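You operate a simulated robot arm through the tools that you are given. There is no shell and no other tool.

You run a simulated two-armed robot. Do the job below in one go: nothing can be reset, and whatever is moved stays where it is left.

## Task
Test the air line at 3 bar, then shut it off and vent it.
Fine: turn the air on, set the knob, wait for the gauge; knob back to 0 at the end; leave the other controls.

Only the result counts: the job must be done as asked and must still hold three seconds after the hand-in. Knocking over, shifting, dropping, spilling or breaking anything else fails it.

## Robot
Two 6-joint arms with two-finger parallel grippers on one trunk that stands fixed in place. Base frame: the origin is at the foot of the trunk, x ahead of it, y to its left, z up. Units: m, degrees, N and s.
The left shoulder is at [0.28, 0.185, 1.18], the right one opposite. With the tool pointing down near the work surface each hand reaches from about 0.54 to 0.88 m from the base axis, measured 20 degrees to its own side. Payload 1.57 kg a hand.
The TCP of each hand is the grasp point between the finger pads, 0.03 m short of the fingertips. In the tool frame z runs along the fingers and y along their closing line. The gripper opens to 0.08 m. The fingers are 0.017 m wide and 0.012 m thick; the gripper's body (0.04 by 0.082 m) begins 0.08 m behind the TCP.
Orientation is that of the tool frame in the base frame, as [roll, pitch, yaw] about the fixed x, y, z axes, in that order (R = Rz(yaw) Ry(pitch) Rx(roll)). With the fingers straight down and closing along the base's y, the tool's x points along the base's -x, its y along +y and its z along -z.

## Interface
- The arms move only by the tool nudge_tool. It takes "left_targets", "right_targets" or both (then of equal length, played together; a hand with none holds still); each is a list of rows, each a list of 7 numbers: the shift along the base's x, y, z in units of 20 mm (1.0 is 20 mm), then the turn, a rotation vector about the base's x, y, z in units of 4 degrees (1.0 is 4 degrees), then the finger opening in m, from 0 to 0.08. In form: [[dx, dy, dz, rx, ry, rz, hand], ...]. A call has 1 to 20 rows; each row shifts and turns the commanded pose from where the row before left it. A call with a number of a shift or a turn outside -1 to 1 is refused whole. Each row takes 0.2 s and may step no farther than 0.05 m and 8.6 degrees from the row before; otherwise, or with a gripper value out of range, the whole call is refused. A pose out of reach is approached as far as the arm can. The call stops where the force on the tool passes 80 N (or 10 N more than at its start, if that is more) or the arm is blocked; 0.2 s more then pass. Each finger travels about 0.153 m/s and halts on what it meets, pressing with about 37 N; the grip force reading is that of the motor and also rises with nothing between the fingers. The clock runs only during rows and for 0.2 s after the last one: add rows that do not move to give the fingers time. The reply holds the time, the measured pose of the TCP, the force on the tool along the base axes, the opening and the grip force, in the units named above and with some noise, with the torque about the TCP (base axes, N m) and any sound that the robot's microphone picked up.
- Cameras (640 x 400 px; columns grow to the right, rows downward): "scene" is now at [0.2364, -0.0151, 1.6235]; the picture's right is [-0.13, -0.99, 0.00], its down [-0.70, 0.09, -0.71] and it looks along [0.70, -0.09, -0.71] (base axes); focal length 315 px, centre (320, 200). "left" rides on the left gripper at [0.072, 0.007, -0.122] in its tool frame; the picture's right is [-0.09, 1.00, 0.00], its down [-0.84, -0.08, -0.54] and it looks along [-0.54, -0.05, 0.84] (tool axes); focal length 238 px, centre (320, 200). "right" rides on the right gripper at [0.072, -0.007, -0.122] in its tool frame; the picture's right is [0.09, 1.00, 0.00], its down [-0.84, 0.08, -0.54] and it looks along [-0.54, 0.05, 0.84] (tool axes); focal length 238 px, centre (320, 200). There is no depth. A picture from a camera that has moved, and an enlarged one, comes with that camera's place and axes in the base frame and with its lens. The place of the scene camera against the robot may be out by one fixed shift of up to 0.012 m in any direction.
- capture(camera): a new picture of that camera. No time passes.
- lift_body(by): slides the trunk up (or, below 0, down) by that many m; the arms and the scene camera ride with it, the base frame stays. It gives what a move gives, with no picture.
- turn_head(pan, tilt): turns the head with the scene camera to pan (to the left, within 86 degrees either way) and tilt (down, from -29 to 69), counted from straight ahead of the robot. It gives what a move gives.
- inspect(camera, box): a new picture of the part [left, top, right, bottom] of that camera's present view, enlarged. No time passes.
- job_done(): hands the job in; it is judged then, once.

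Nothing tells you positions but the pictures and the camera data. Unless the task says otherwise, let go and move clear before handing in.

The tools are called after "Emit:" as a command line: name --argument value ..., lists and objects as JSON in quotes. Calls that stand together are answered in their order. nudge_tool: Moves the arms, as the interface text tells. Its arguments: {"type":"object","properties":{"left_targets":{"type":"array"},"right_targets":{"type":"array"}},"required":[]} The other tools are called the same way: lift_body (by) slides the trunk up or down; turn_head (pan, tilt) turns the head that bears the scene camera; capture (camera) takes a picture; inspect (camera, box) takes an enlarged picture of a part of a camera's view; job_done () hands the job in.

At the start:

```text
t: 0.0
left_ee_pos: [0.5842, 0.1693, 1.2942]
left_ee_rot: [-180.0, 0.0, -180.0]
left_contact_force: [-0.4, -0.6, 0.5]
left_torque: [0.01, 0.02, -0.01]
left_opening: 0.08
left_grip_force: 0.1
right_ee_pos: [0.5078, -0.3368, 1.2898]
right_ee_rot: [-180.0, -0.1, 180.0]
right_contact_force: [0.3, 0.5, -0.3]
right_torque: [-0.02, 0.04, 0.01]
right_opening: 0.0798
right_grip_force: 0.0
trunk travel left (down, up): [-0.875, 0.115]
head pan, tilt: [-7.4, 44.9]
```

scene: 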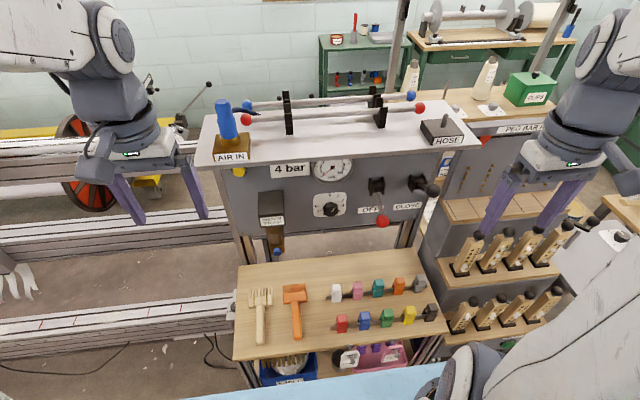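
right: 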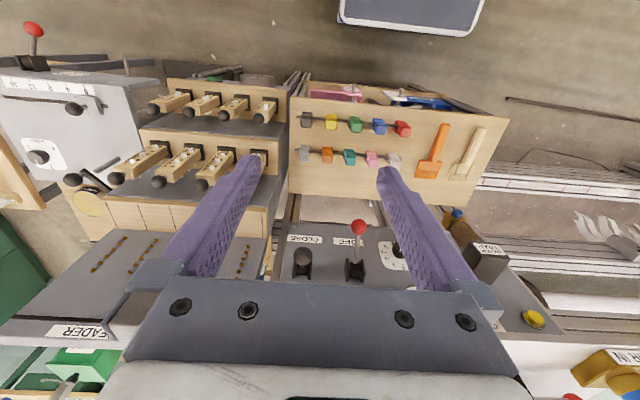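
left: 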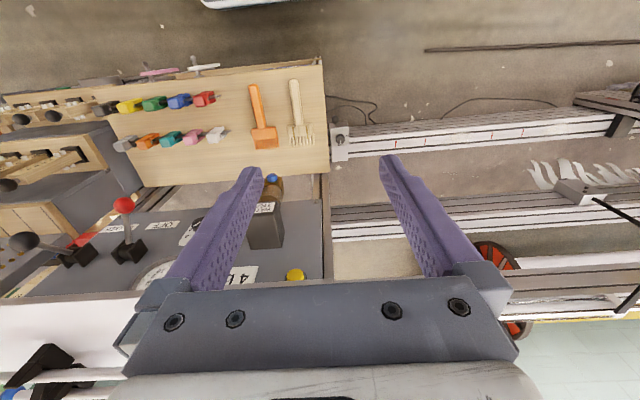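

I see a control panel on a stand with a blue-handled "AIR IN" valve on top, a knob, a gauge, two levers (OFF, CLOSE), a HOSE box and a sign "4 bar". I'll look closely at everything before moving.

Emit:
inspect --camera "scene" --box '[190, 80, 350, 180]'

Emit:
inspect --camera "scene" --box '[240, 150, 400, 250]'

Emit:
inspect --camera "scene" --box '[340, 80, 500, 180]'

Emit:
inspect --camera "scene" --box '[330, 150, 490, 250]'

Emit:
inspect --camera "right" --box '[260, 200, 580, 400]'

Emit:
inspect --camera "left" --box '[0, 150, 320, 350]'

```text
4.00 times, centred on (270, 130) of scene
camera zoom: at [0.2364, -0.0151, 1.6235], right [-0.13, -0.99, 0.0], down [-0.7, 0.09, -0.71], along [0.7, -0.09, -0.71], focal length 1259 px, centre (520, 480)
```

zoom: 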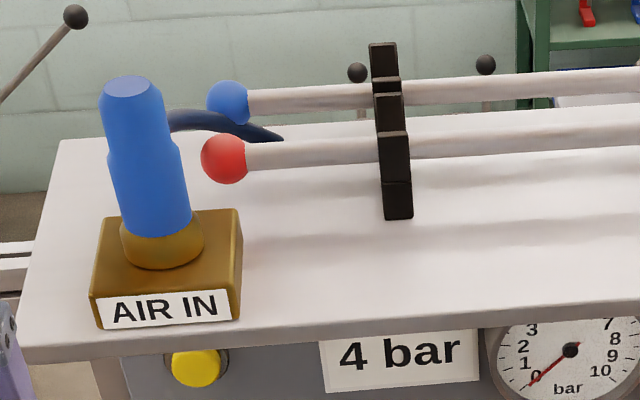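

```text
4.00 times, centred on (320, 200) of scene
camera zoom: at [0.2364, -0.0151, 1.6235], right [-0.13, -0.99, 0.0], down [-0.7, 0.09, -0.71], along [0.7, -0.09, -0.71], focal length 1259 px, centre (320, 200)
```

zoom: 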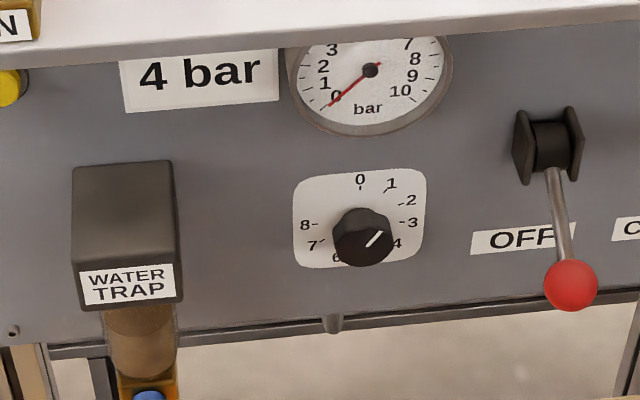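

```text
4.00 times, centred on (420, 130) of scene
camera zoom: at [0.2364, -0.0151, 1.6235], right [-0.13, -0.99, 0.0], down [-0.7, 0.09, -0.71], along [0.7, -0.09, -0.71], focal length 1259 px, centre (-80, 480)
```

zoom: 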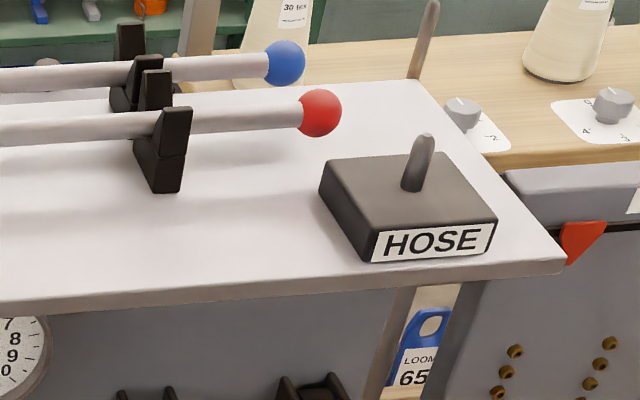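

```text
4.00 times, centred on (410, 200) of scene
camera zoom: at [0.2364, -0.0151, 1.6235], right [-0.13, -0.99, 0.0], down [-0.7, 0.09, -0.71], along [0.7, -0.09, -0.71], focal length 1259 px, centre (-40, 200)
```

zoom: 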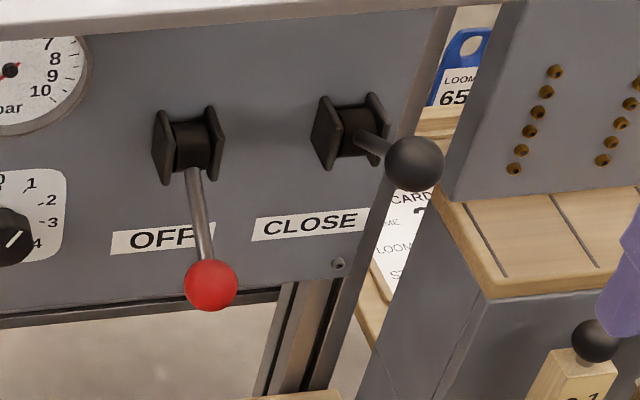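

```text
2.00 times, centred on (420, 300) of right
camera zoom: at [0.4348, -0.3433, 1.4113], right [-0.09, 1.0, 0.0], down [0.84, 0.08, 0.54], along [0.54, 0.05, -0.84], focal length 477 px, centre (120, 0)
```

zoom: 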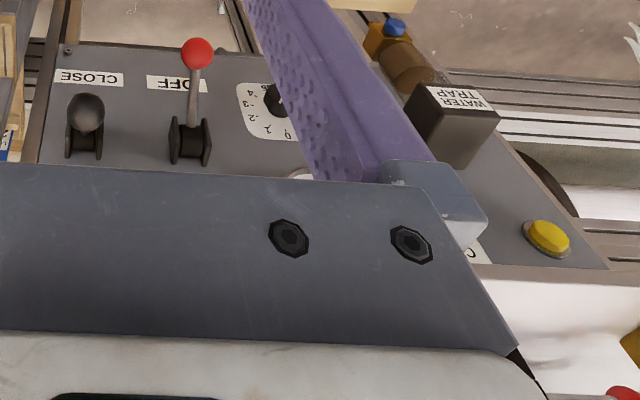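

```text
2.00 times, centred on (160, 250) of left
camera zoom: at [0.5138, 0.1754, 1.4169], right [0.09, 1.0, 0.0], down [0.84, -0.08, 0.54], along [0.54, -0.05, -0.84], focal length 477 px, centre (640, 100)
```

zoom: 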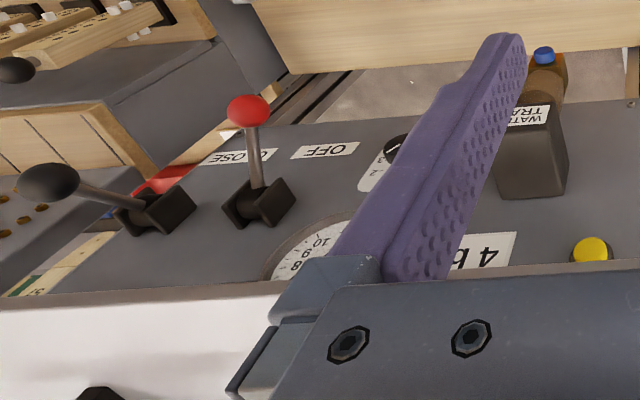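

The panel faces the robot at about x=0.81 and z=1.0. Its knob is off zero and the gauge reads 0. I'll lower the trunk somewhat for a straighter view of the labels before I decide which control does what.

Emit:
lift_body --by -0.2

Emit:
turn_head --pan -7 --tilt 32

Emit:
capture --camera "scene"

```text
t: 2.2
left_ee_pos: [0.585, 0.1696, 1.0946]
left_ee_rot: [180.0, 0.0, -180.0]
left_contact_force: [-0.1, 0.3, -0.2]
left_torque: [-0.03, 0.01, 0.03]
left_opening: 0.0801
left_grip_force: 0.0
right_ee_pos: [0.507, -0.3388, 1.0882]
right_ee_rot: [-180.0, 0.0, -180.0]
right_contact_force: [0.0, -1.0, -0.1]
right_torque: [0.02, 0.0, 0.0]
right_opening: 0.0799
right_grip_force: 0.1
trunk travel left (down, up): [-0.675, 0.315]
head pan, tilt: [-7.4, 44.9]
```

```text
t: 2.9
left_ee_pos: [0.5853, 0.1699, 1.0948]
left_ee_rot: [-180.0, 0.0, -180.0]
left_contact_force: [-0.1, -0.9, -0.5]
left_torque: [0.0, -0.02, 0.03]
left_opening: 0.0799
left_grip_force: 0.2
right_ee_pos: [0.5057, -0.337, 1.0888]
right_ee_rot: [-180.0, 0.0, 180.0]
right_contact_force: [0.5, -0.6, -0.3]
right_torque: [-0.05, -0.02, -0.01]
right_opening: 0.08
right_grip_force: 0.1
trunk travel left (down, up): [-0.675, 0.315]
head pan, tilt: [-7.0, 32.0]
```

```text
taken
camera scene: at [0.2445, -0.0156, 1.4427], right [-0.12, -0.99, 0.0], down [-0.53, 0.06, -0.85], along [0.84, -0.1, -0.53], focal length 315 px, centre (320, 200)
```

scene: 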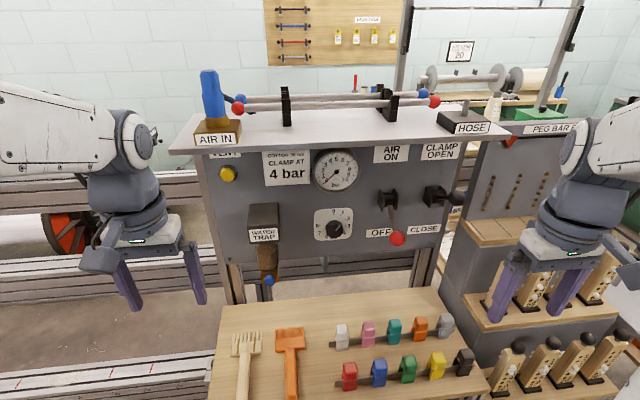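

Emit:
inspect --camera "scene" --box '[200, 130, 360, 230]'

Emit:
inspect --camera "scene" --box '[300, 140, 380, 190]'

Emit:
inspect --camera "scene" --box '[360, 140, 480, 260]'

Emit:
inspect --camera "scene" --box '[300, 200, 380, 250]'

Emit:
inspect --camera "scene" --box '[160, 50, 340, 160]'

Emit:
inspect --camera "scene" --box '[420, 20, 500, 70]'

```text
4.00 times, centred on (280, 180) of scene
camera zoom: at [0.2445, -0.0156, 1.4427], right [-0.12, -0.99, 0.0], down [-0.53, 0.06, -0.85], along [0.84, -0.1, -0.53], focal length 1259 px, centre (480, 280)
```

zoom: 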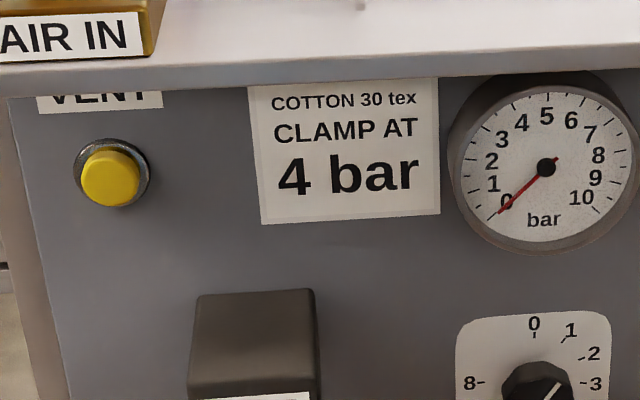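

```text
8.00 times, centred on (340, 165) of scene
camera zoom: at [0.2445, -0.0156, 1.4427], right [-0.12, -0.99, 0.0], down [-0.53, 0.06, -0.85], along [0.84, -0.1, -0.53], focal length 2517 px, centre (160, 480)
```

zoom: 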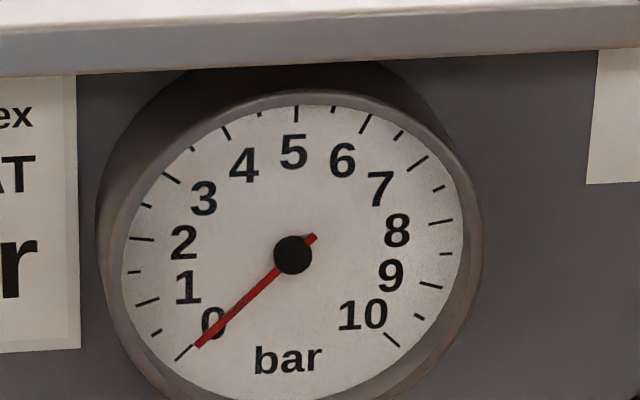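

```text
3.33 times, centred on (420, 200) of scene
camera zoom: at [0.2445, -0.0156, 1.4427], right [-0.12, -0.99, 0.0], down [-0.53, 0.06, -0.85], along [0.84, -0.1, -0.53], focal length 1049 px, centre (-13, 200)
```

zoom: 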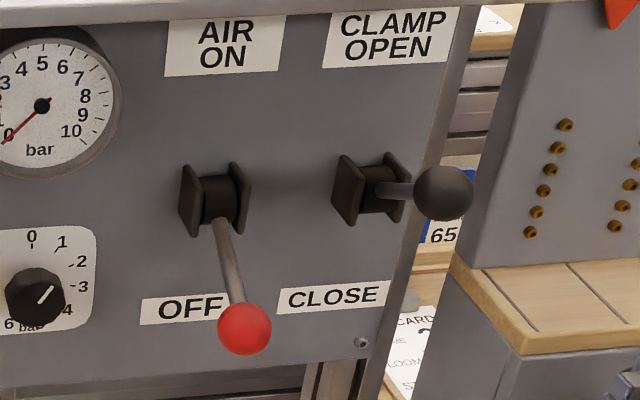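

```text
8.00 times, centred on (340, 225) of scene
camera zoom: at [0.2445, -0.0156, 1.4427], right [-0.12, -0.99, 0.0], down [-0.53, 0.06, -0.85], along [0.84, -0.1, -0.53], focal length 2517 px, centre (160, 0)
```

zoom: 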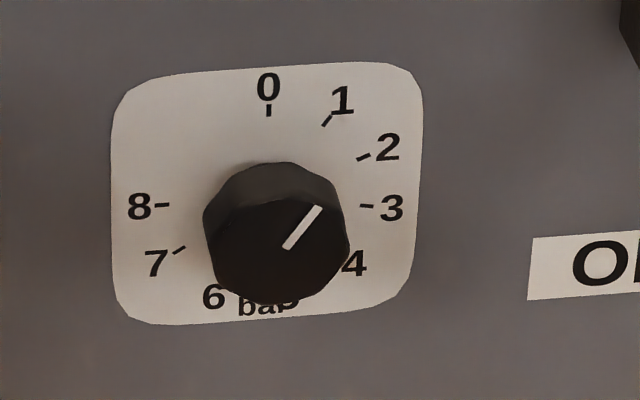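

```text
3.56 times, centred on (250, 105) of scene
camera zoom: at [0.2445, -0.0156, 1.4427], right [-0.12, -0.99, 0.0], down [-0.53, 0.06, -0.85], along [0.84, -0.1, -0.53], focal length 1119 px, centre (569, 538)
```

zoom: 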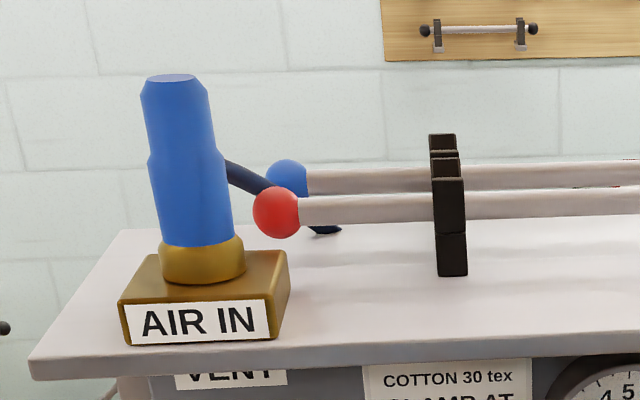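

```text
8.00 times, centred on (460, 45) of scene
camera zoom: at [0.2445, -0.0156, 1.4427], right [-0.12, -0.99, 0.0], down [-0.53, 0.06, -0.85], along [0.84, -0.1, -0.53], focal length 2517 px, centre (-800, 1440)
```

zoom: 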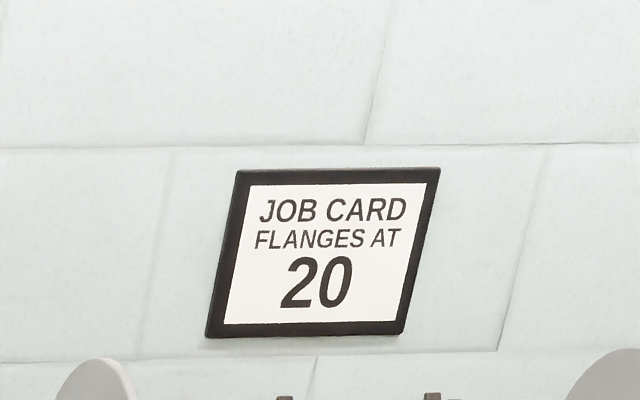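

The labels are now readable. The red lever is AIR ON (up) / OFF (down) and sits at OFF. The black lever is CLAMP and I'll leave it alone. The yellow button is VENT, and the regulator knob stands at about 1 bar. The "4 bar" card is for clamping, so 3 bar stands for this job. I put the red ball near [0.735, -0.239, 1.026], the knob face near [0.806, -0.118, 1.003] and the vent button near [0.815, 0.098, 1.156]. Next I turn the right hand to point forward in front of the lever.

Emit:
nudge_tool --right_targets '[[0.29, 0.215, -0.13, 0, -1, 0, 0.08], [0.29, 0.215, -0.13, 0, -1, 0, 0.08], [0.29, 0.215, -0.13, 0, -1, 0, 0.08], [0.29, 0.215, -0.13, 0, -1, 0, 0.08], [0.29, 0.215, -0.13, 0, -1, 0, 0.08], [0.29, 0.215, -0.13, 0, -1, 0, 0.08], [0.29, 0.215, -0.13, 0, -1, 0, 0.08], [0.29, 0.215, -0.13, 0, -1, 0, 0.08], [0.29, 0.215, -0.13, 0, -1, 0, 0.08], [0.29, 0.215, -0.13, 0, -1, 0, 0.08]]'

Emit:
capture --camera "scene"

Emit:
capture --camera "right"

```text
t: 5.1
left_ee_pos: [0.5856, 0.1693, 1.0948]
left_ee_rot: [179.9, 0.1, 180.0]
left_contact_force: [-0.6, 0.6, -0.4]
left_torque: [0.01, -0.02, -0.05]
left_opening: 0.08
left_grip_force: 0.2
right_ee_pos: [0.5721, -0.2992, 1.071]
right_ee_rot: [179.9, 39.8, 179.9]
right_contact_force: [-0.9, 0.5, 0.9]
right_torque: [0.01, -0.04, -0.05]
right_opening: 0.0801
right_grip_force: 0.1
right hand out of reach, approached as far as the arm can: row 10
trunk travel left (down, up): [-0.675, 0.315]
head pan, tilt: [-7.0, 32.0]
```

```text
taken
camera scene: at [0.2444, -0.0155, 1.4428], right [-0.12, -0.99, 0.0], down [-0.53, 0.06, -0.85], along [0.84, -0.1, -0.53], focal length 315 px, centre (320, 200)
```

scene: 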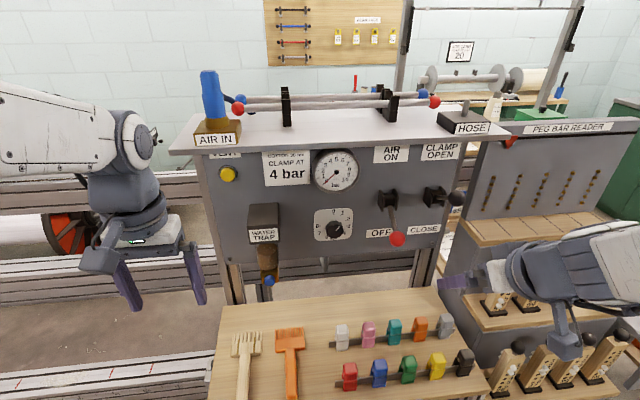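

```text
taken
camera right: at [0.4377, -0.3051, 1.119], right [-0.07, 1.0, -0.06], down [0.29, 0.08, 0.95], along [0.95, 0.05, -0.3], focal length 238 px, centre (320, 200)
```

right: 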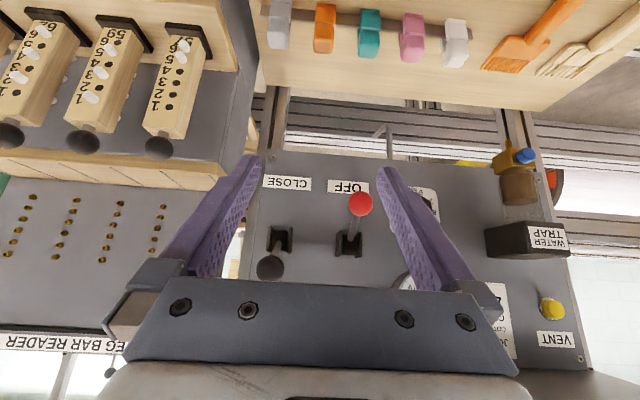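

Row 10 was out of reach because the wrist came too close to the shoulder at this trunk height. I'll raise both hands, finish turning the right one, and then lower the trunk so the hands come level with the panel.

Emit:
nudge_tool --right_targets '[[0, 0, 1, 0, 0, 0, 0.08], [0, 0, 1, 0, 0, 0, 0.08], [0, 0, 1, 0, 0, 0, 0.08], [0.2, 0, 1, 0, -1, 0, 0.08], [0.2, 0, 1, 0, -1, 0, 0.08], [0.2, 0, 1, 0, -1, 0, 0.08], [0.2, 0, 1, 0, -1, 0, 0.08], [0.2, 0, 1, 0, -1, 0, 0.08], [0.2, 0, 1, 0, -1, 0, 0.08], [0.2, 0, 1, 0, -1, 0, 0.08], [0.2, 0, 1, 0, -1, 0, 0.08], [0.2, 0, 1, 0, -1, 0, 0.08], [0.2, 0, 1, 0, -1, 0, 0.08], [0.2, 0, 1, 0, -1, 0, 0.08], [0.2, 0, 1, 0, -1, 0, 0.08]]' --left_targets '[[0, 0, 1, 0, 0, 0, 0.08], [0, 0, 1, 0, 0, 0, 0.08], [0, 0, 1, 0, 0, 0, 0.08], [0, 0, 1, 0, 0, 0, 0.08], [0, 0, 1, 0, 0, 0, 0.08], [0, 0, 1, 0, 0, 0, 0.08], [0, 0, 1, 0, 0, 0, 0.08], [0, 0, 1, 0, 0, 0, 0.08], [0, 0, 1, 0, 0, 0, 0.08], [0, 0, 1, 0, 0, 0, 0.08], [0, 0, 0, 0, 0, 0, 0.08], [0, 0, 0, 0, 0, 0, 0.08], [0, 0, 0, 0, 0, 0, 0.08], [0, 0, 0, 0, 0, 0, 0.08], [0, 0, 0, 0, 0, 0, 0.08]]'

Emit:
capture --camera "scene"

```text
t: 8.3
left_ee_pos: [0.5851, 0.1684, 1.2961]
left_ee_rot: [-180.0, 0.0, 179.9]
left_contact_force: [0.2, -0.6, 0.0]
left_torque: [0.01, -0.03, 0.01]
left_opening: 0.08
left_grip_force: 0.1
right_ee_pos: [0.6689, -0.3403, 1.3483]
right_ee_rot: [-179.6, 88.2, -179.7]
right_contact_force: [-0.3, -0.6, -0.3]
right_torque: [0.0, -0.03, -0.02]
right_opening: 0.0799
right_grip_force: 0.0
right hand out of reach, approached as far as the arm can: row 1, 2, 3, 4, 5, 6, 7, 8, 9, 10, 12
trunk travel left (down, up): [-0.675, 0.315]
head pan, tilt: [-7.0, 32.0]
```

```text
taken
camera scene: at [0.2445, -0.0156, 1.4428], right [-0.12, -0.99, 0.0], down [-0.53, 0.06, -0.85], along [0.84, -0.1, -0.53], focal length 315 px, centre (320, 200)
```

scene: 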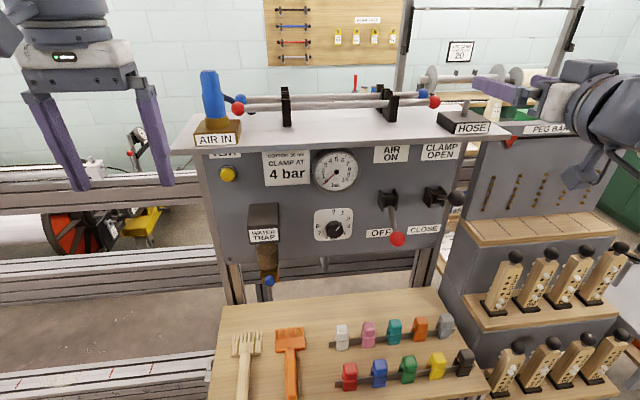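

Emit:
nudge_tool --right_targets '[[0, 0, 0, 0, 0, 0, 0.08], [0, 0, 0, 0, 0, 0, 0.08], [0, 0, 0, 0, 0, 0, 0.08]]'

Emit:
capture --camera "right"

```text
t: 9.1
left_ee_pos: [0.5843, 0.1688, 1.295]
left_ee_rot: [-179.9, 0.0, 180.0]
left_contact_force: [-0.4, 0.0, -0.6]
left_torque: [-0.03, 0.03, 0.03]
left_opening: 0.08
left_grip_force: 0.0
right_ee_pos: [0.6683, -0.3399, 1.3475]
right_ee_rot: [179.7, 88.0, 179.7]
right_contact_force: [0.4, 0.5, 0.8]
right_torque: [0.0, -0.03, 0.02]
right_opening: 0.0797
right_grip_force: 0.1
trunk travel left (down, up): [-0.675, 0.315]
head pan, tilt: [-7.0, 32.0]
```

```text
taken
camera right: at [0.5438, -0.3463, 1.28], right [0.0, 1.0, -0.09], down [-0.51, 0.08, 0.86], along [0.86, 0.05, 0.51], focal length 238 px, centre (320, 200)
```

right: 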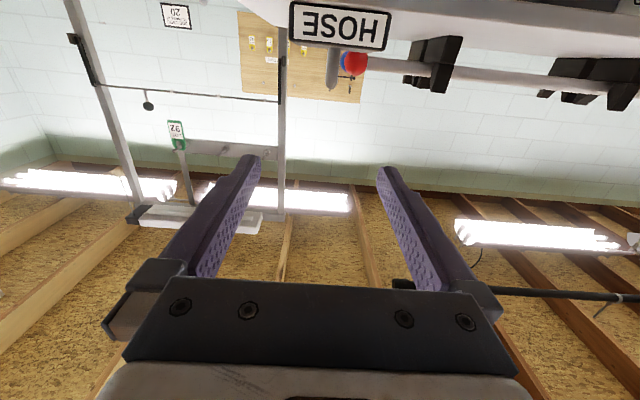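

Emit:
nudge_tool --right_targets '[[0, 0, 1, 0, 0, 0, 0.08], [0, 0, 1, 0, 0, 0, 0.08], [0, 0, 1, 0, -0.4, 0, 0.08], [-1, 0, 0, 0, 0, 0, 0.08], [-1, 0, 0, 0, 0, 0, 0.08]]'

```text
t: 10.3
left_ee_pos: [0.5847, 0.1695, 1.296]
left_ee_rot: [-180.0, -0.1, 179.9]
left_contact_force: [0.8, 0.1, -0.4]
left_torque: [0.01, 0.01, -0.03]
left_opening: 0.0799
left_grip_force: 0.0
right_ee_pos: [0.6454, -0.3616, 1.4103]
right_ee_rot: [178.3, 89.7, 178.3]
right_contact_force: [-0.6, 0.0, -0.2]
right_torque: [-0.01, 0.0, 0.01]
right_opening: 0.08
right_grip_force: 0.1
right hand out of reach, approached as far as the arm can: row 4, 5
trunk travel left (down, up): [-0.675, 0.315]
head pan, tilt: [-7.0, 32.0]
```

The hand keeps to a minimum horizontal distance from the shoulder axis. Before lowering the trunk further I want to see where the elbows and nearby objects are.

Emit:
turn_head --pan -60 --tilt 45

Emit:
capture --camera "scene"

Emit:
turn_head --pan 60 --tilt 45

Emit:
capture --camera "scene"

Emit:
turn_head --pan 0 --tilt 69

Emit:
capture --camera "scene"

```text
t: 11.5
left_ee_pos: [0.5837, 0.1693, 1.2941]
left_ee_rot: [-180.0, 0.0, 179.9]
left_contact_force: [-0.3, -1.2, -0.9]
left_torque: [0.02, -0.01, -0.03]
left_opening: 0.0796
left_grip_force: 0.1
right_ee_pos: [0.6466, -0.3631, 1.4103]
right_ee_rot: [179.0, 89.6, 179.0]
right_contact_force: [-0.6, -0.1, 0.1]
right_torque: [0.0, 0.03, 0.0]
right_opening: 0.0802
right_grip_force: 0.1
trunk travel left (down, up): [-0.675, 0.315]
head pan, tilt: [-60.0, 45.0]
```

```text
taken
camera scene: at [0.1963, -0.0751, 1.4233], right [-0.87, -0.5, 0.0], down [-0.35, 0.61, -0.71], along [0.35, -0.61, -0.71], focal length 315 px, centre (320, 200)
```

scene: 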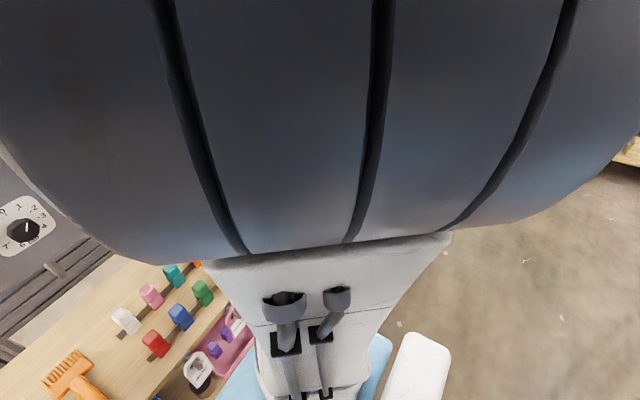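

```text
t: 13.5
left_ee_pos: [0.5841, 0.1695, 1.2951]
left_ee_rot: [180.0, 0.0, -179.9]
left_contact_force: [-1.0, -0.1, 0.1]
left_torque: [0.01, 0.01, 0.03]
left_opening: 0.0801
left_grip_force: 0.0
right_ee_pos: [0.6454, -0.3622, 1.4087]
right_ee_rot: [178.9, 89.6, 178.8]
right_contact_force: [-0.5, -0.4, 0.0]
right_torque: [0.0, -0.02, 0.02]
right_opening: 0.0799
right_grip_force: 0.1
trunk travel left (down, up): [-0.675, 0.315]
head pan, tilt: [60.0, 45.0]
```

```text
taken
camera scene: at [0.1963, 0.0657, 1.4233], right [0.87, -0.5, 0.0], down [-0.35, -0.61, -0.71], along [0.35, 0.61, -0.71], focal length 315 px, centre (320, 200)
```

scene: 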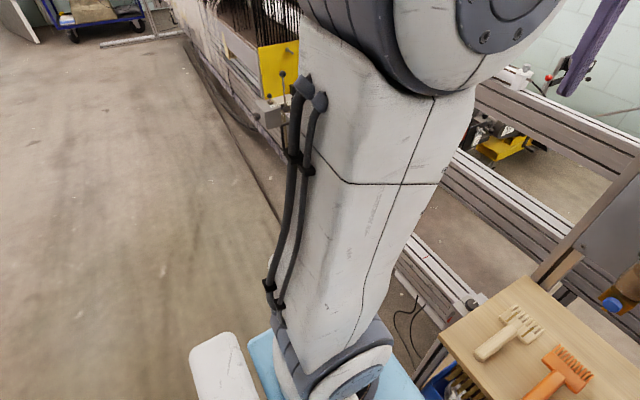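

```text
t: 14.8
left_ee_pos: [0.5844, 0.1685, 1.2947]
left_ee_rot: [180.0, 0.0, -180.0]
left_contact_force: [0.1, 0.2, 0.4]
left_torque: [0.0, 0.02, 0.01]
left_opening: 0.08
left_grip_force: 0.1
right_ee_pos: [0.6468, -0.3633, 1.4082]
right_ee_rot: [169.2, 89.6, 169.4]
right_contact_force: [-0.1, 0.3, 0.3]
right_torque: [-0.03, 0.0, -0.01]
right_opening: 0.08
right_grip_force: 0.0
trunk travel left (down, up): [-0.675, 0.315]
head pan, tilt: [0.0, 68.8]
```

```text
taken
camera scene: at [0.2135, -0.0009, 1.3961], right [0.06, -1.0, 0.0], down [-0.92, -0.06, -0.39], along [0.39, 0.03, -0.92], focal length 315 px, centre (320, 200)
```

scene: 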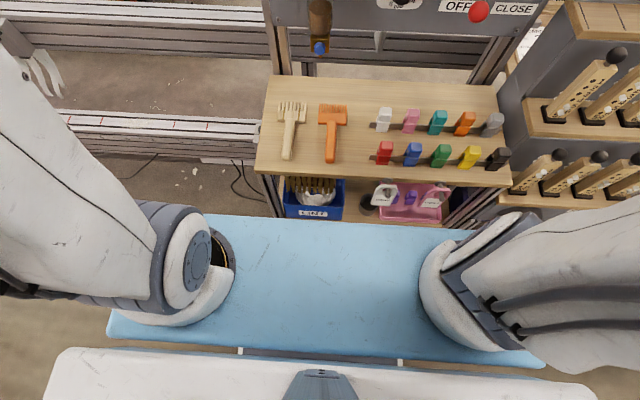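

The upper arms rise beside the head and nothing lies under the carriage, so I'll lower the trunk by 0.3 m. That brings the right hand to about z=1.11, with its tips short of the levers.

Emit:
lift_body --by -0.3

Emit:
turn_head --pan -10 --tilt 10

Emit:
capture --camera "scene"

Emit:
capture --camera "right"

Emit:
capture --camera "left"

```text
t: 17.8
left_ee_pos: [0.5837, 0.1689, 0.9943]
left_ee_rot: [-180.0, 0.0, 180.0]
left_contact_force: [-0.1, -0.3, 0.3]
left_torque: [-0.04, -0.02, -0.04]
left_opening: 0.0802
left_grip_force: 0.1
right_ee_pos: [0.6466, -0.3627, 1.1096]
right_ee_rot: [173.6, 89.6, 173.7]
right_contact_force: [0.4, 0.4, 0.4]
right_torque: [0.0, 0.02, -0.01]
right_opening: 0.0801
right_grip_force: 0.0
trunk travel left (down, up): [-0.375, 0.615]
head pan, tilt: [0.0, 68.8]
```

```text
t: 19.1
left_ee_pos: [0.5852, 0.1687, 0.9948]
left_ee_rot: [180.0, 0.0, -179.9]
left_contact_force: [-0.2, 0.3, -0.2]
left_torque: [0.0, 0.0, -0.01]
left_opening: 0.08
left_grip_force: 0.1
right_ee_pos: [0.6466, -0.3625, 1.109]
right_ee_rot: [-178.8, 89.6, -178.9]
right_contact_force: [0.5, 0.0, 0.3]
right_torque: [-0.01, 0.03, -0.03]
right_opening: 0.0798
right_grip_force: 0.1
trunk travel left (down, up): [-0.375, 0.615]
head pan, tilt: [-10.0, 10.0]
```

```text
taken
camera scene: at [0.2471, -0.0208, 1.1782], right [-0.17, -0.98, 0.0], down [-0.17, 0.03, -0.98], along [0.97, -0.17, -0.17], focal length 315 px, centre (320, 200)
```

scene: 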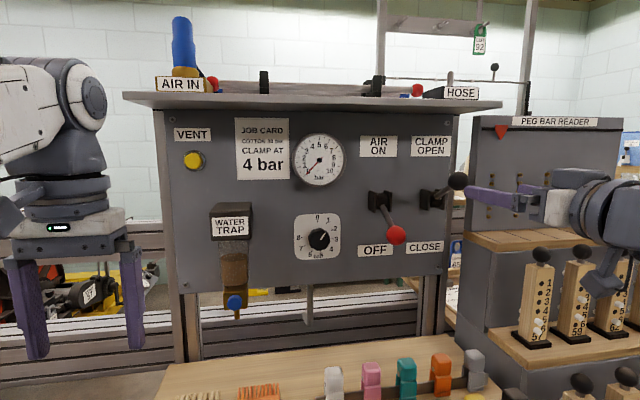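

```text
taken
camera right: at [0.5235, -0.3684, 1.0387], right [0.0, 1.0, -0.09], down [-0.54, 0.08, 0.84], along [0.84, 0.05, 0.53], focal length 238 px, centre (320, 200)
```

right: 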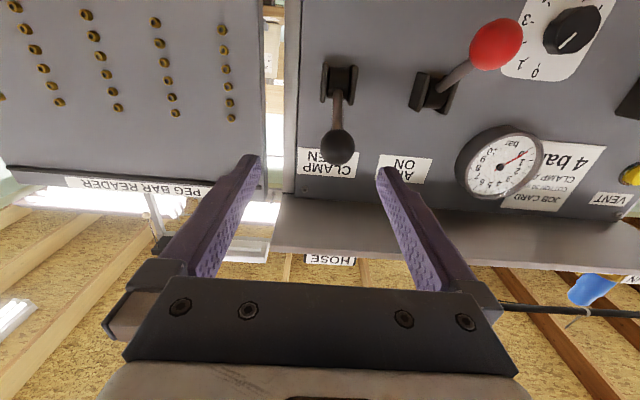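

```text
taken
camera left: at [0.5132, 0.1748, 1.1179], right [0.09, 1.0, 0.0], down [0.84, -0.08, 0.54], along [0.54, -0.05, -0.84], focal length 238 px, centre (320, 200)
```

left: 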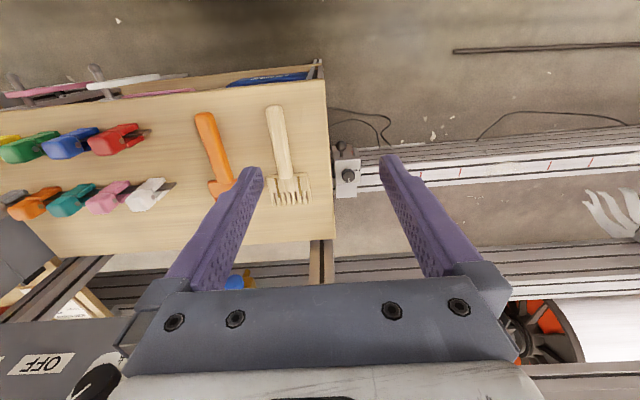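

I now have an almost straight-on view of the whole panel. I'll zoom in to fix the ball, lever, knob and button positions.

Emit:
inspect --camera "scene" --box '[350, 130, 510, 270]'

Emit:
inspect --camera "scene" --box '[280, 200, 360, 270]'

Emit:
inspect --camera "scene" --box '[160, 110, 240, 180]'

Emit:
inspect --camera "right" --box '[280, 0, 640, 220]'

```text
2.86 times, centred on (430, 200) of scene
camera zoom: at [0.2471, -0.0208, 1.1782], right [-0.17, -0.98, 0.0], down [-0.17, 0.03, -0.98], along [0.97, -0.17, -0.17], focal length 899 px, centre (6, 200)
```

zoom: 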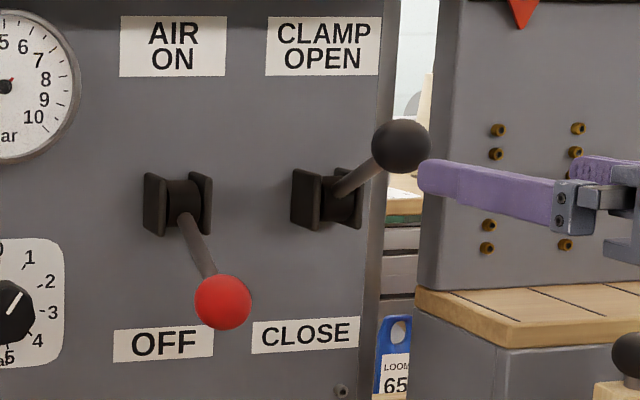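

```text
5.71 times, centred on (320, 235) of scene
camera zoom: at [0.2471, -0.0208, 1.1782], right [-0.17, -0.98, 0.0], down [-0.17, 0.03, -0.98], along [0.97, -0.17, -0.17], focal length 1798 px, centre (320, 0)
```

zoom: 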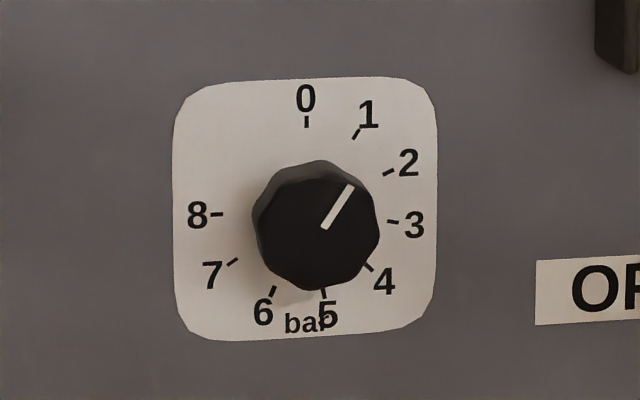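

```text
5.71 times, centred on (200, 145) of scene
camera zoom: at [0.2471, -0.0208, 1.1782], right [-0.17, -0.98, 0.0], down [-0.17, 0.03, -0.98], along [0.97, -0.17, -0.17], focal length 1798 px, centre (1006, 514)
```

zoom: 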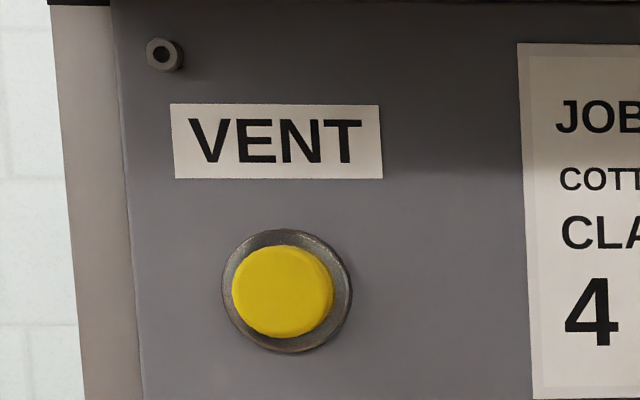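

```text
1.78 times, centred on (460, 110) of right
camera zoom: at [0.5235, -0.3684, 1.0387], right [0.0, 1.0, -0.09], down [-0.54, 0.08, 0.84], along [0.84, 0.05, 0.53], focal length 424 px, centre (71, 360)
```

zoom: 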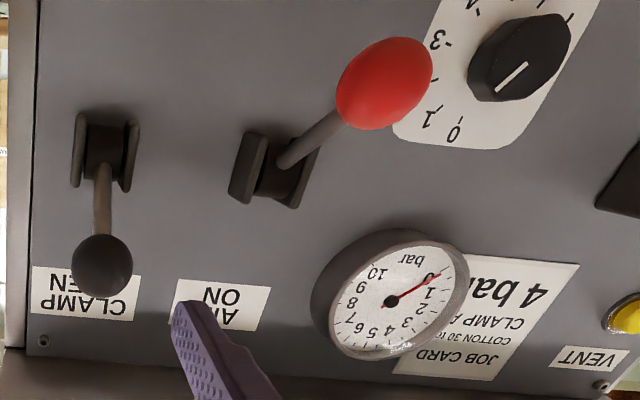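

The two camera sets agree: red ball at [0.737, -0.239, 1.024], lever pivot near [0.815, -0.239, 1.07], so the lever is about 30° below level and ON should be about 30° above. The knob face is at [0.806, -0.118, 1.003] with its pointer at about 1 bar. I'll bring the right hand below the red ball and come up around it from underneath.

Emit:
nudge_tool --right_targets '[[0, 0, -1, 0, 0, 0, 0.08], [0, 0, -1, 0, 0, 0, 0.08], [0, 0, -1, 0, 0, 0, 0.08], [0, 0, -1, 0, 0, 0, 0.08], [0, 0, -1, 0, 0, 0, 0.08], [0, 0, -1, 0, 0, 0, 0.08], [0, 0, -1, 0, 0, 0, 0.08], [0, 0, -1, 0, 0, 0, 0.08], [0.807, 0.625, 0, 0, 0, 0, 0.08], [0.807, 0.625, 0, 0, 0, 0, 0.08], [0.807, 0.625, 0, 0, 0, 0, 0.08]]'

Emit:
capture --camera "scene"

Emit:
capture --camera "right"

```text
t: 21.5
left_ee_pos: [0.5844, 0.168, 0.9956]
left_ee_rot: [180.0, -0.2, 179.9]
left_contact_force: [-1.3, 0.7, -1.0]
left_torque: [0.02, 0.02, 0.0]
left_opening: 0.0801
left_grip_force: 0.0
right_ee_pos: [0.695, -0.3236, 0.9481]
right_ee_rot: [-178.4, 89.7, -178.4]
right_contact_force: [-0.7, -0.4, 0.1]
right_torque: [0.0, 0.03, 0.01]
right_opening: 0.08
right_grip_force: 0.1
trunk travel left (down, up): [-0.375, 0.615]
head pan, tilt: [-10.0, 10.0]
```

```text
taken
camera scene: at [0.2471, -0.0209, 1.1783], right [-0.17, -0.98, 0.0], down [-0.17, 0.03, -0.98], along [0.97, -0.17, -0.17], focal length 315 px, centre (320, 200)
```

scene: 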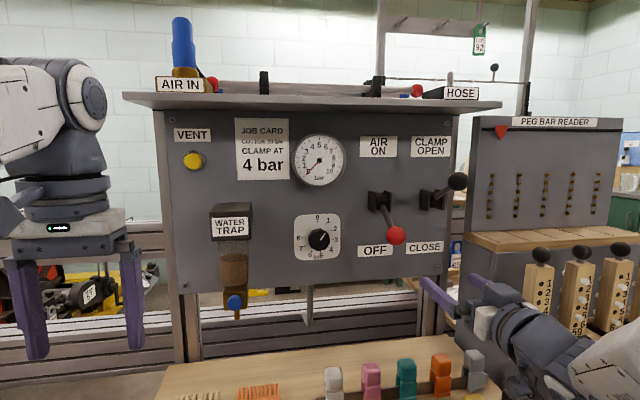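

```text
taken
camera right: at [0.5714, -0.3305, 0.8775], right [0.0, 1.0, -0.09], down [-0.54, 0.08, 0.84], along [0.84, 0.05, 0.53], focal length 238 px, centre (320, 200)
```

right: 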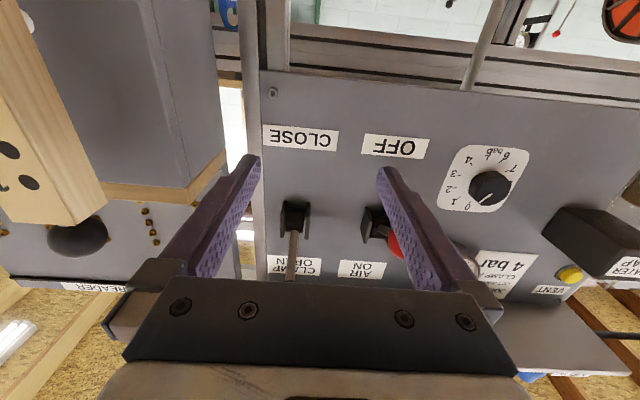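

Emit:
nudge_tool --right_targets '[[0.4, 0.86, 0, 0, 0, 0, 0.08], [0.4, 0.86, 0, 0, 0, 0, 0.08], [0.4, 0.86, 0, 0, 0, 0, 0.08], [0.4, 0.86, 0, 0, 0, 0, 0.08], [0.4, 0.86, 0, 0, 0, 0, 0.08]]'

Emit:
capture --camera "right"

Emit:
inspect --camera "scene" --box '[340, 180, 500, 320]'

```text
t: 22.7
left_ee_pos: [0.5859, 0.1695, 0.9952]
left_ee_rot: [-180.0, 0.0, 180.0]
left_contact_force: [-0.6, -0.1, 0.2]
left_torque: [0.01, -0.03, -0.02]
left_opening: 0.08
left_grip_force: 0.1
right_ee_pos: [0.7342, -0.2379, 0.9491]
right_ee_rot: [-178.1, 89.5, -178.1]
right_contact_force: [-0.8, -0.1, 0.1]
right_torque: [0.03, 0.03, -0.04]
right_opening: 0.0799
right_grip_force: 0.0
trunk travel left (down, up): [-0.375, 0.615]
head pan, tilt: [-10.0, 10.0]
```

```text
taken
camera right: at [0.6112, -0.2443, 0.8791], right [0.0, 1.0, -0.09], down [-0.54, 0.08, 0.84], along [0.84, 0.05, 0.53], focal length 238 px, centre (320, 200)
```

right: 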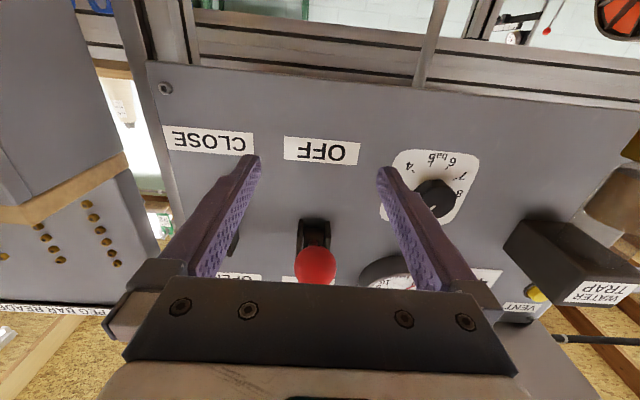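

```text
2.86 times, centred on (420, 250) of scene
camera zoom: at [0.2471, -0.0209, 1.1783], right [-0.17, -0.98, 0.0], down [-0.17, 0.03, -0.98], along [0.97, -0.17, -0.17], focal length 899 px, centre (34, 57)
```

zoom: 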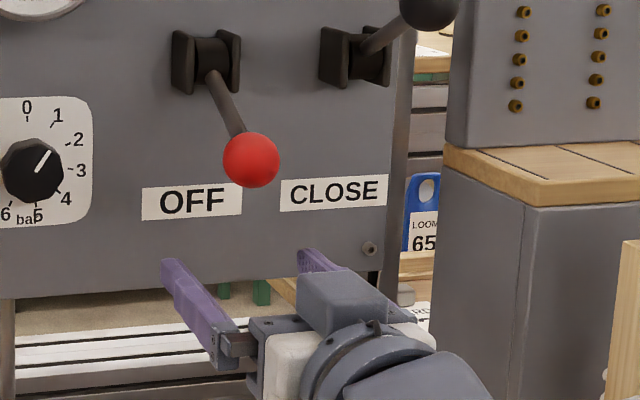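

The red ball sits centred between the open fingers, about 3 mm to the left. I'll rise to its height and then close on it.

Emit:
nudge_tool --right_targets '[[0.05, 0.15, 0.9, 0, 0, 0, 0.08], [0.05, 0, 0.9, 0, 0, 0, 0.08], [0, 0, 0.9, 0, 0, 0, 0.08], [0, 0, 0.9, 0, 0, 0, 0.08]]'

Emit:
capture --camera "right"

Emit:
inspect --camera "scene" --box '[340, 160, 500, 300]'

```text
t: 23.7
left_ee_pos: [0.5844, 0.1692, 0.9947]
left_ee_rot: [180.0, 0.0, -180.0]
left_contact_force: [0.2, -0.1, 0.2]
left_torque: [-0.02, -0.03, 0.04]
left_opening: 0.0803
left_grip_force: 0.0
right_ee_pos: [0.7362, -0.2349, 1.0205]
right_ee_rot: [-179.3, 89.6, -179.3]
right_contact_force: [-0.2, 0.8, -0.4]
right_torque: [0.01, 0.02, 0.0]
right_opening: 0.0798
right_grip_force: 0.1
trunk travel left (down, up): [-0.375, 0.615]
head pan, tilt: [-10.0, 10.0]
```

```text
taken
camera right: at [0.6137, -0.2417, 0.9507], right [0.0, 1.0, -0.09], down [-0.54, 0.08, 0.84], along [0.84, 0.05, 0.53], focal length 238 px, centre (320, 200)
```

right: 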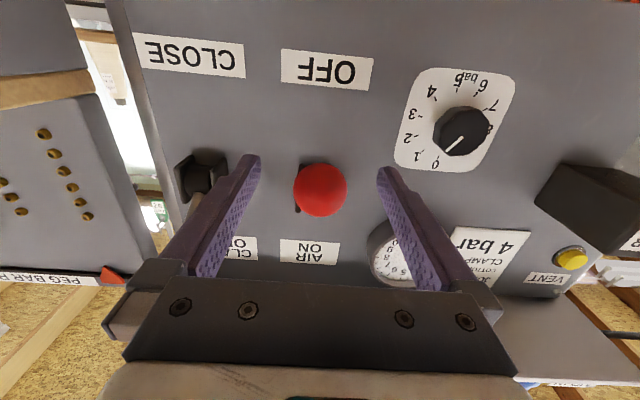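

```text
2.86 times, centred on (420, 230) of scene
camera zoom: at [0.2472, -0.0208, 1.1782], right [-0.17, -0.98, 0.0], down [-0.17, 0.03, -0.98], along [0.97, -0.17, -0.17], focal length 899 px, centre (34, 114)
```

zoom: 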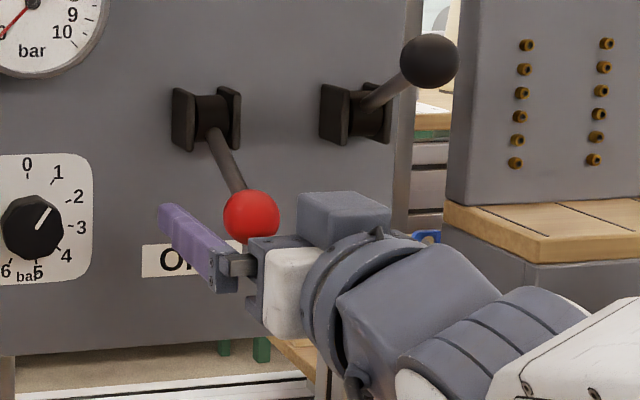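

Emit:
nudge_tool --right_targets '[[0, 0, 0, 0, 0, 0, 0.045], [0, 0, 0, 0, 0, 0, 0.02], [0, 0, 0, 0, 0, 0, 0.02]]'

Emit:
capture --camera "right"

```text
t: 24.5
left_ee_pos: [0.5852, 0.169, 0.9946]
left_ee_rot: [-179.9, -0.1, -179.9]
left_contact_force: [-0.3, 0.7, 0.0]
left_torque: [-0.03, -0.05, -0.03]
left_opening: 0.0797
left_grip_force: 0.0
right_ee_pos: [0.7374, -0.2367, 1.0214]
right_ee_rot: [-176.6, 89.6, -176.6]
right_contact_force: [0.3, 3.4, 0.2]
right_torque: [-0.07, 0.1, 0.06]
right_opening: 0.0335
right_grip_force: 41.3
trunk travel left (down, up): [-0.375, 0.615]
head pan, tilt: [-10.0, 10.0]
```

```text
taken
camera right: at [0.6137, -0.2414, 0.9508], right [0.0, 1.0, -0.09], down [-0.54, 0.08, 0.84], along [0.84, 0.05, 0.53], focal length 238 px, centre (320, 200)
```

right: 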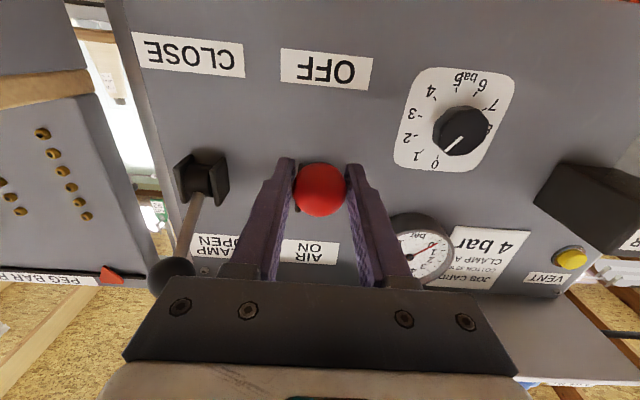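

The ball is gripped (opening 0.0335 m). I'll carry it along its arc up to AIR ON.

Emit:
nudge_tool --right_targets '[[-0.285, 0, 0.56, 0, 0, 0, 0.02], [-0.205, 0, 0.595, 0, 0, 0, 0.02], [-0.12, 0, 0.615, 0, 0, 0, 0.02], [-0.035, 0, 0.55, 0, 0, 0, 0.02], [0.045, 0, 0.625, 0, 0, 0, 0.02], [0.13, 0, 0.615, 0, 0, 0, 0.02], [0.215, 0, 0.59, 0, 0, 0, 0.02], [0.255, 0, 0.485, 0, 0, 0, 0.02], [0, 0, 0, 0, 0, 0, 0.02]]'

Emit:
capture --camera "right"

Emit:
capture --camera "scene"

```text
t: 26.5
left_ee_pos: [0.5847, 0.1695, 0.9954]
left_ee_rot: [180.0, 0.0, 180.0]
left_contact_force: [0.0, -0.6, -0.3]
left_torque: [-0.02, -0.01, -0.01]
left_opening: 0.08
left_grip_force: 0.1
right_ee_pos: [0.737, -0.2339, 1.1149]
right_ee_rot: [174.6, 89.7, 174.8]
right_contact_force: [0.0, -0.7, -0.2]
right_torque: [-0.03, -0.02, 0.01]
right_opening: 0.0198
right_grip_force: 0.0
trunk travel left (down, up): [-0.375, 0.615]
head pan, tilt: [-10.0, 10.0]
```

```text
taken
camera right: at [0.6137, -0.2411, 1.0448], right [0.0, 1.0, -0.09], down [-0.54, 0.08, 0.84], along [0.84, 0.05, 0.53], focal length 238 px, centre (320, 200)
```

right: 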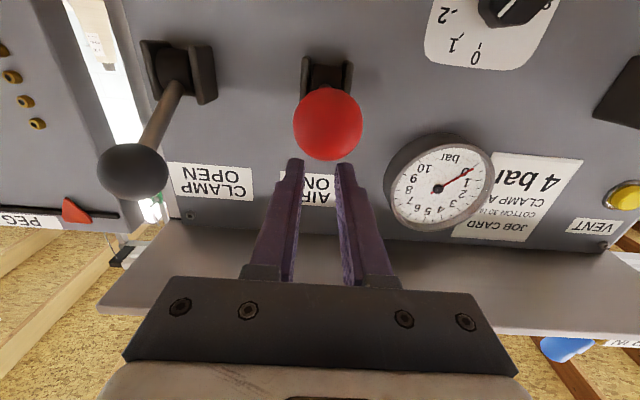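

```text
taken
camera scene: at [0.2471, -0.0208, 1.1783], right [-0.17, -0.98, 0.0], down [-0.17, 0.03, -0.98], along [0.97, -0.17, -0.17], focal length 315 px, centre (320, 200)
```

scene: 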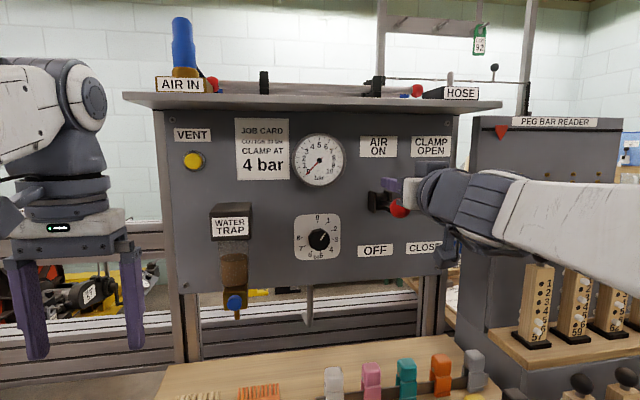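

The grip slipped: the ball stopped at about level (z≈1.07) and my fingers slid on above it. I'll open, straddle back down below the ball, close underneath and push it up.

Emit:
nudge_tool --right_targets '[[0, 0, 0.2, 0, 0, 0, 0.05], [0, 0, 0, 0, 0, 0, 0.08], [0, 0, 0, 0, 0, 0, 0.08], [0, 0, -0.9, 0, 0, 0, 0.08], [0, 0, -0.9, 0, 0, 0, 0.08], [0, 0, -0.9, 0, 0, 0, 0.08], [0, 0, -0.9, 0, 0, 0, 0.08], [0, 0, -0.9, 0, 0, 0, 0.08]]'

Emit:
capture --camera "right"

```text
t: 28.3
left_ee_pos: [0.5843, 0.1689, 0.995]
left_ee_rot: [179.9, 0.0, 180.0]
left_contact_force: [-1.0, -0.4, 0.2]
left_torque: [0.01, 0.03, -0.02]
left_opening: 0.08
left_grip_force: 0.2
right_ee_pos: [0.7357, -0.2364, 1.0284]
right_ee_rot: [-172.6, 89.7, -172.6]
right_contact_force: [-0.8, 0.1, 1.0]
right_torque: [-0.01, 0.0, -0.01]
right_opening: 0.08
right_grip_force: 0.1
trunk travel left (down, up): [-0.375, 0.615]
head pan, tilt: [-10.0, 10.0]
```

```text
taken
camera right: at [0.6136, -0.242, 0.9576], right [0.0, 1.0, -0.09], down [-0.54, 0.08, 0.84], along [0.84, 0.05, 0.53], focal length 238 px, centre (320, 200)
```

right: 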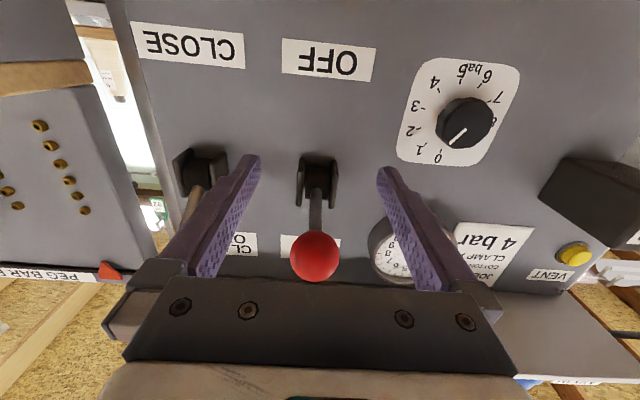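

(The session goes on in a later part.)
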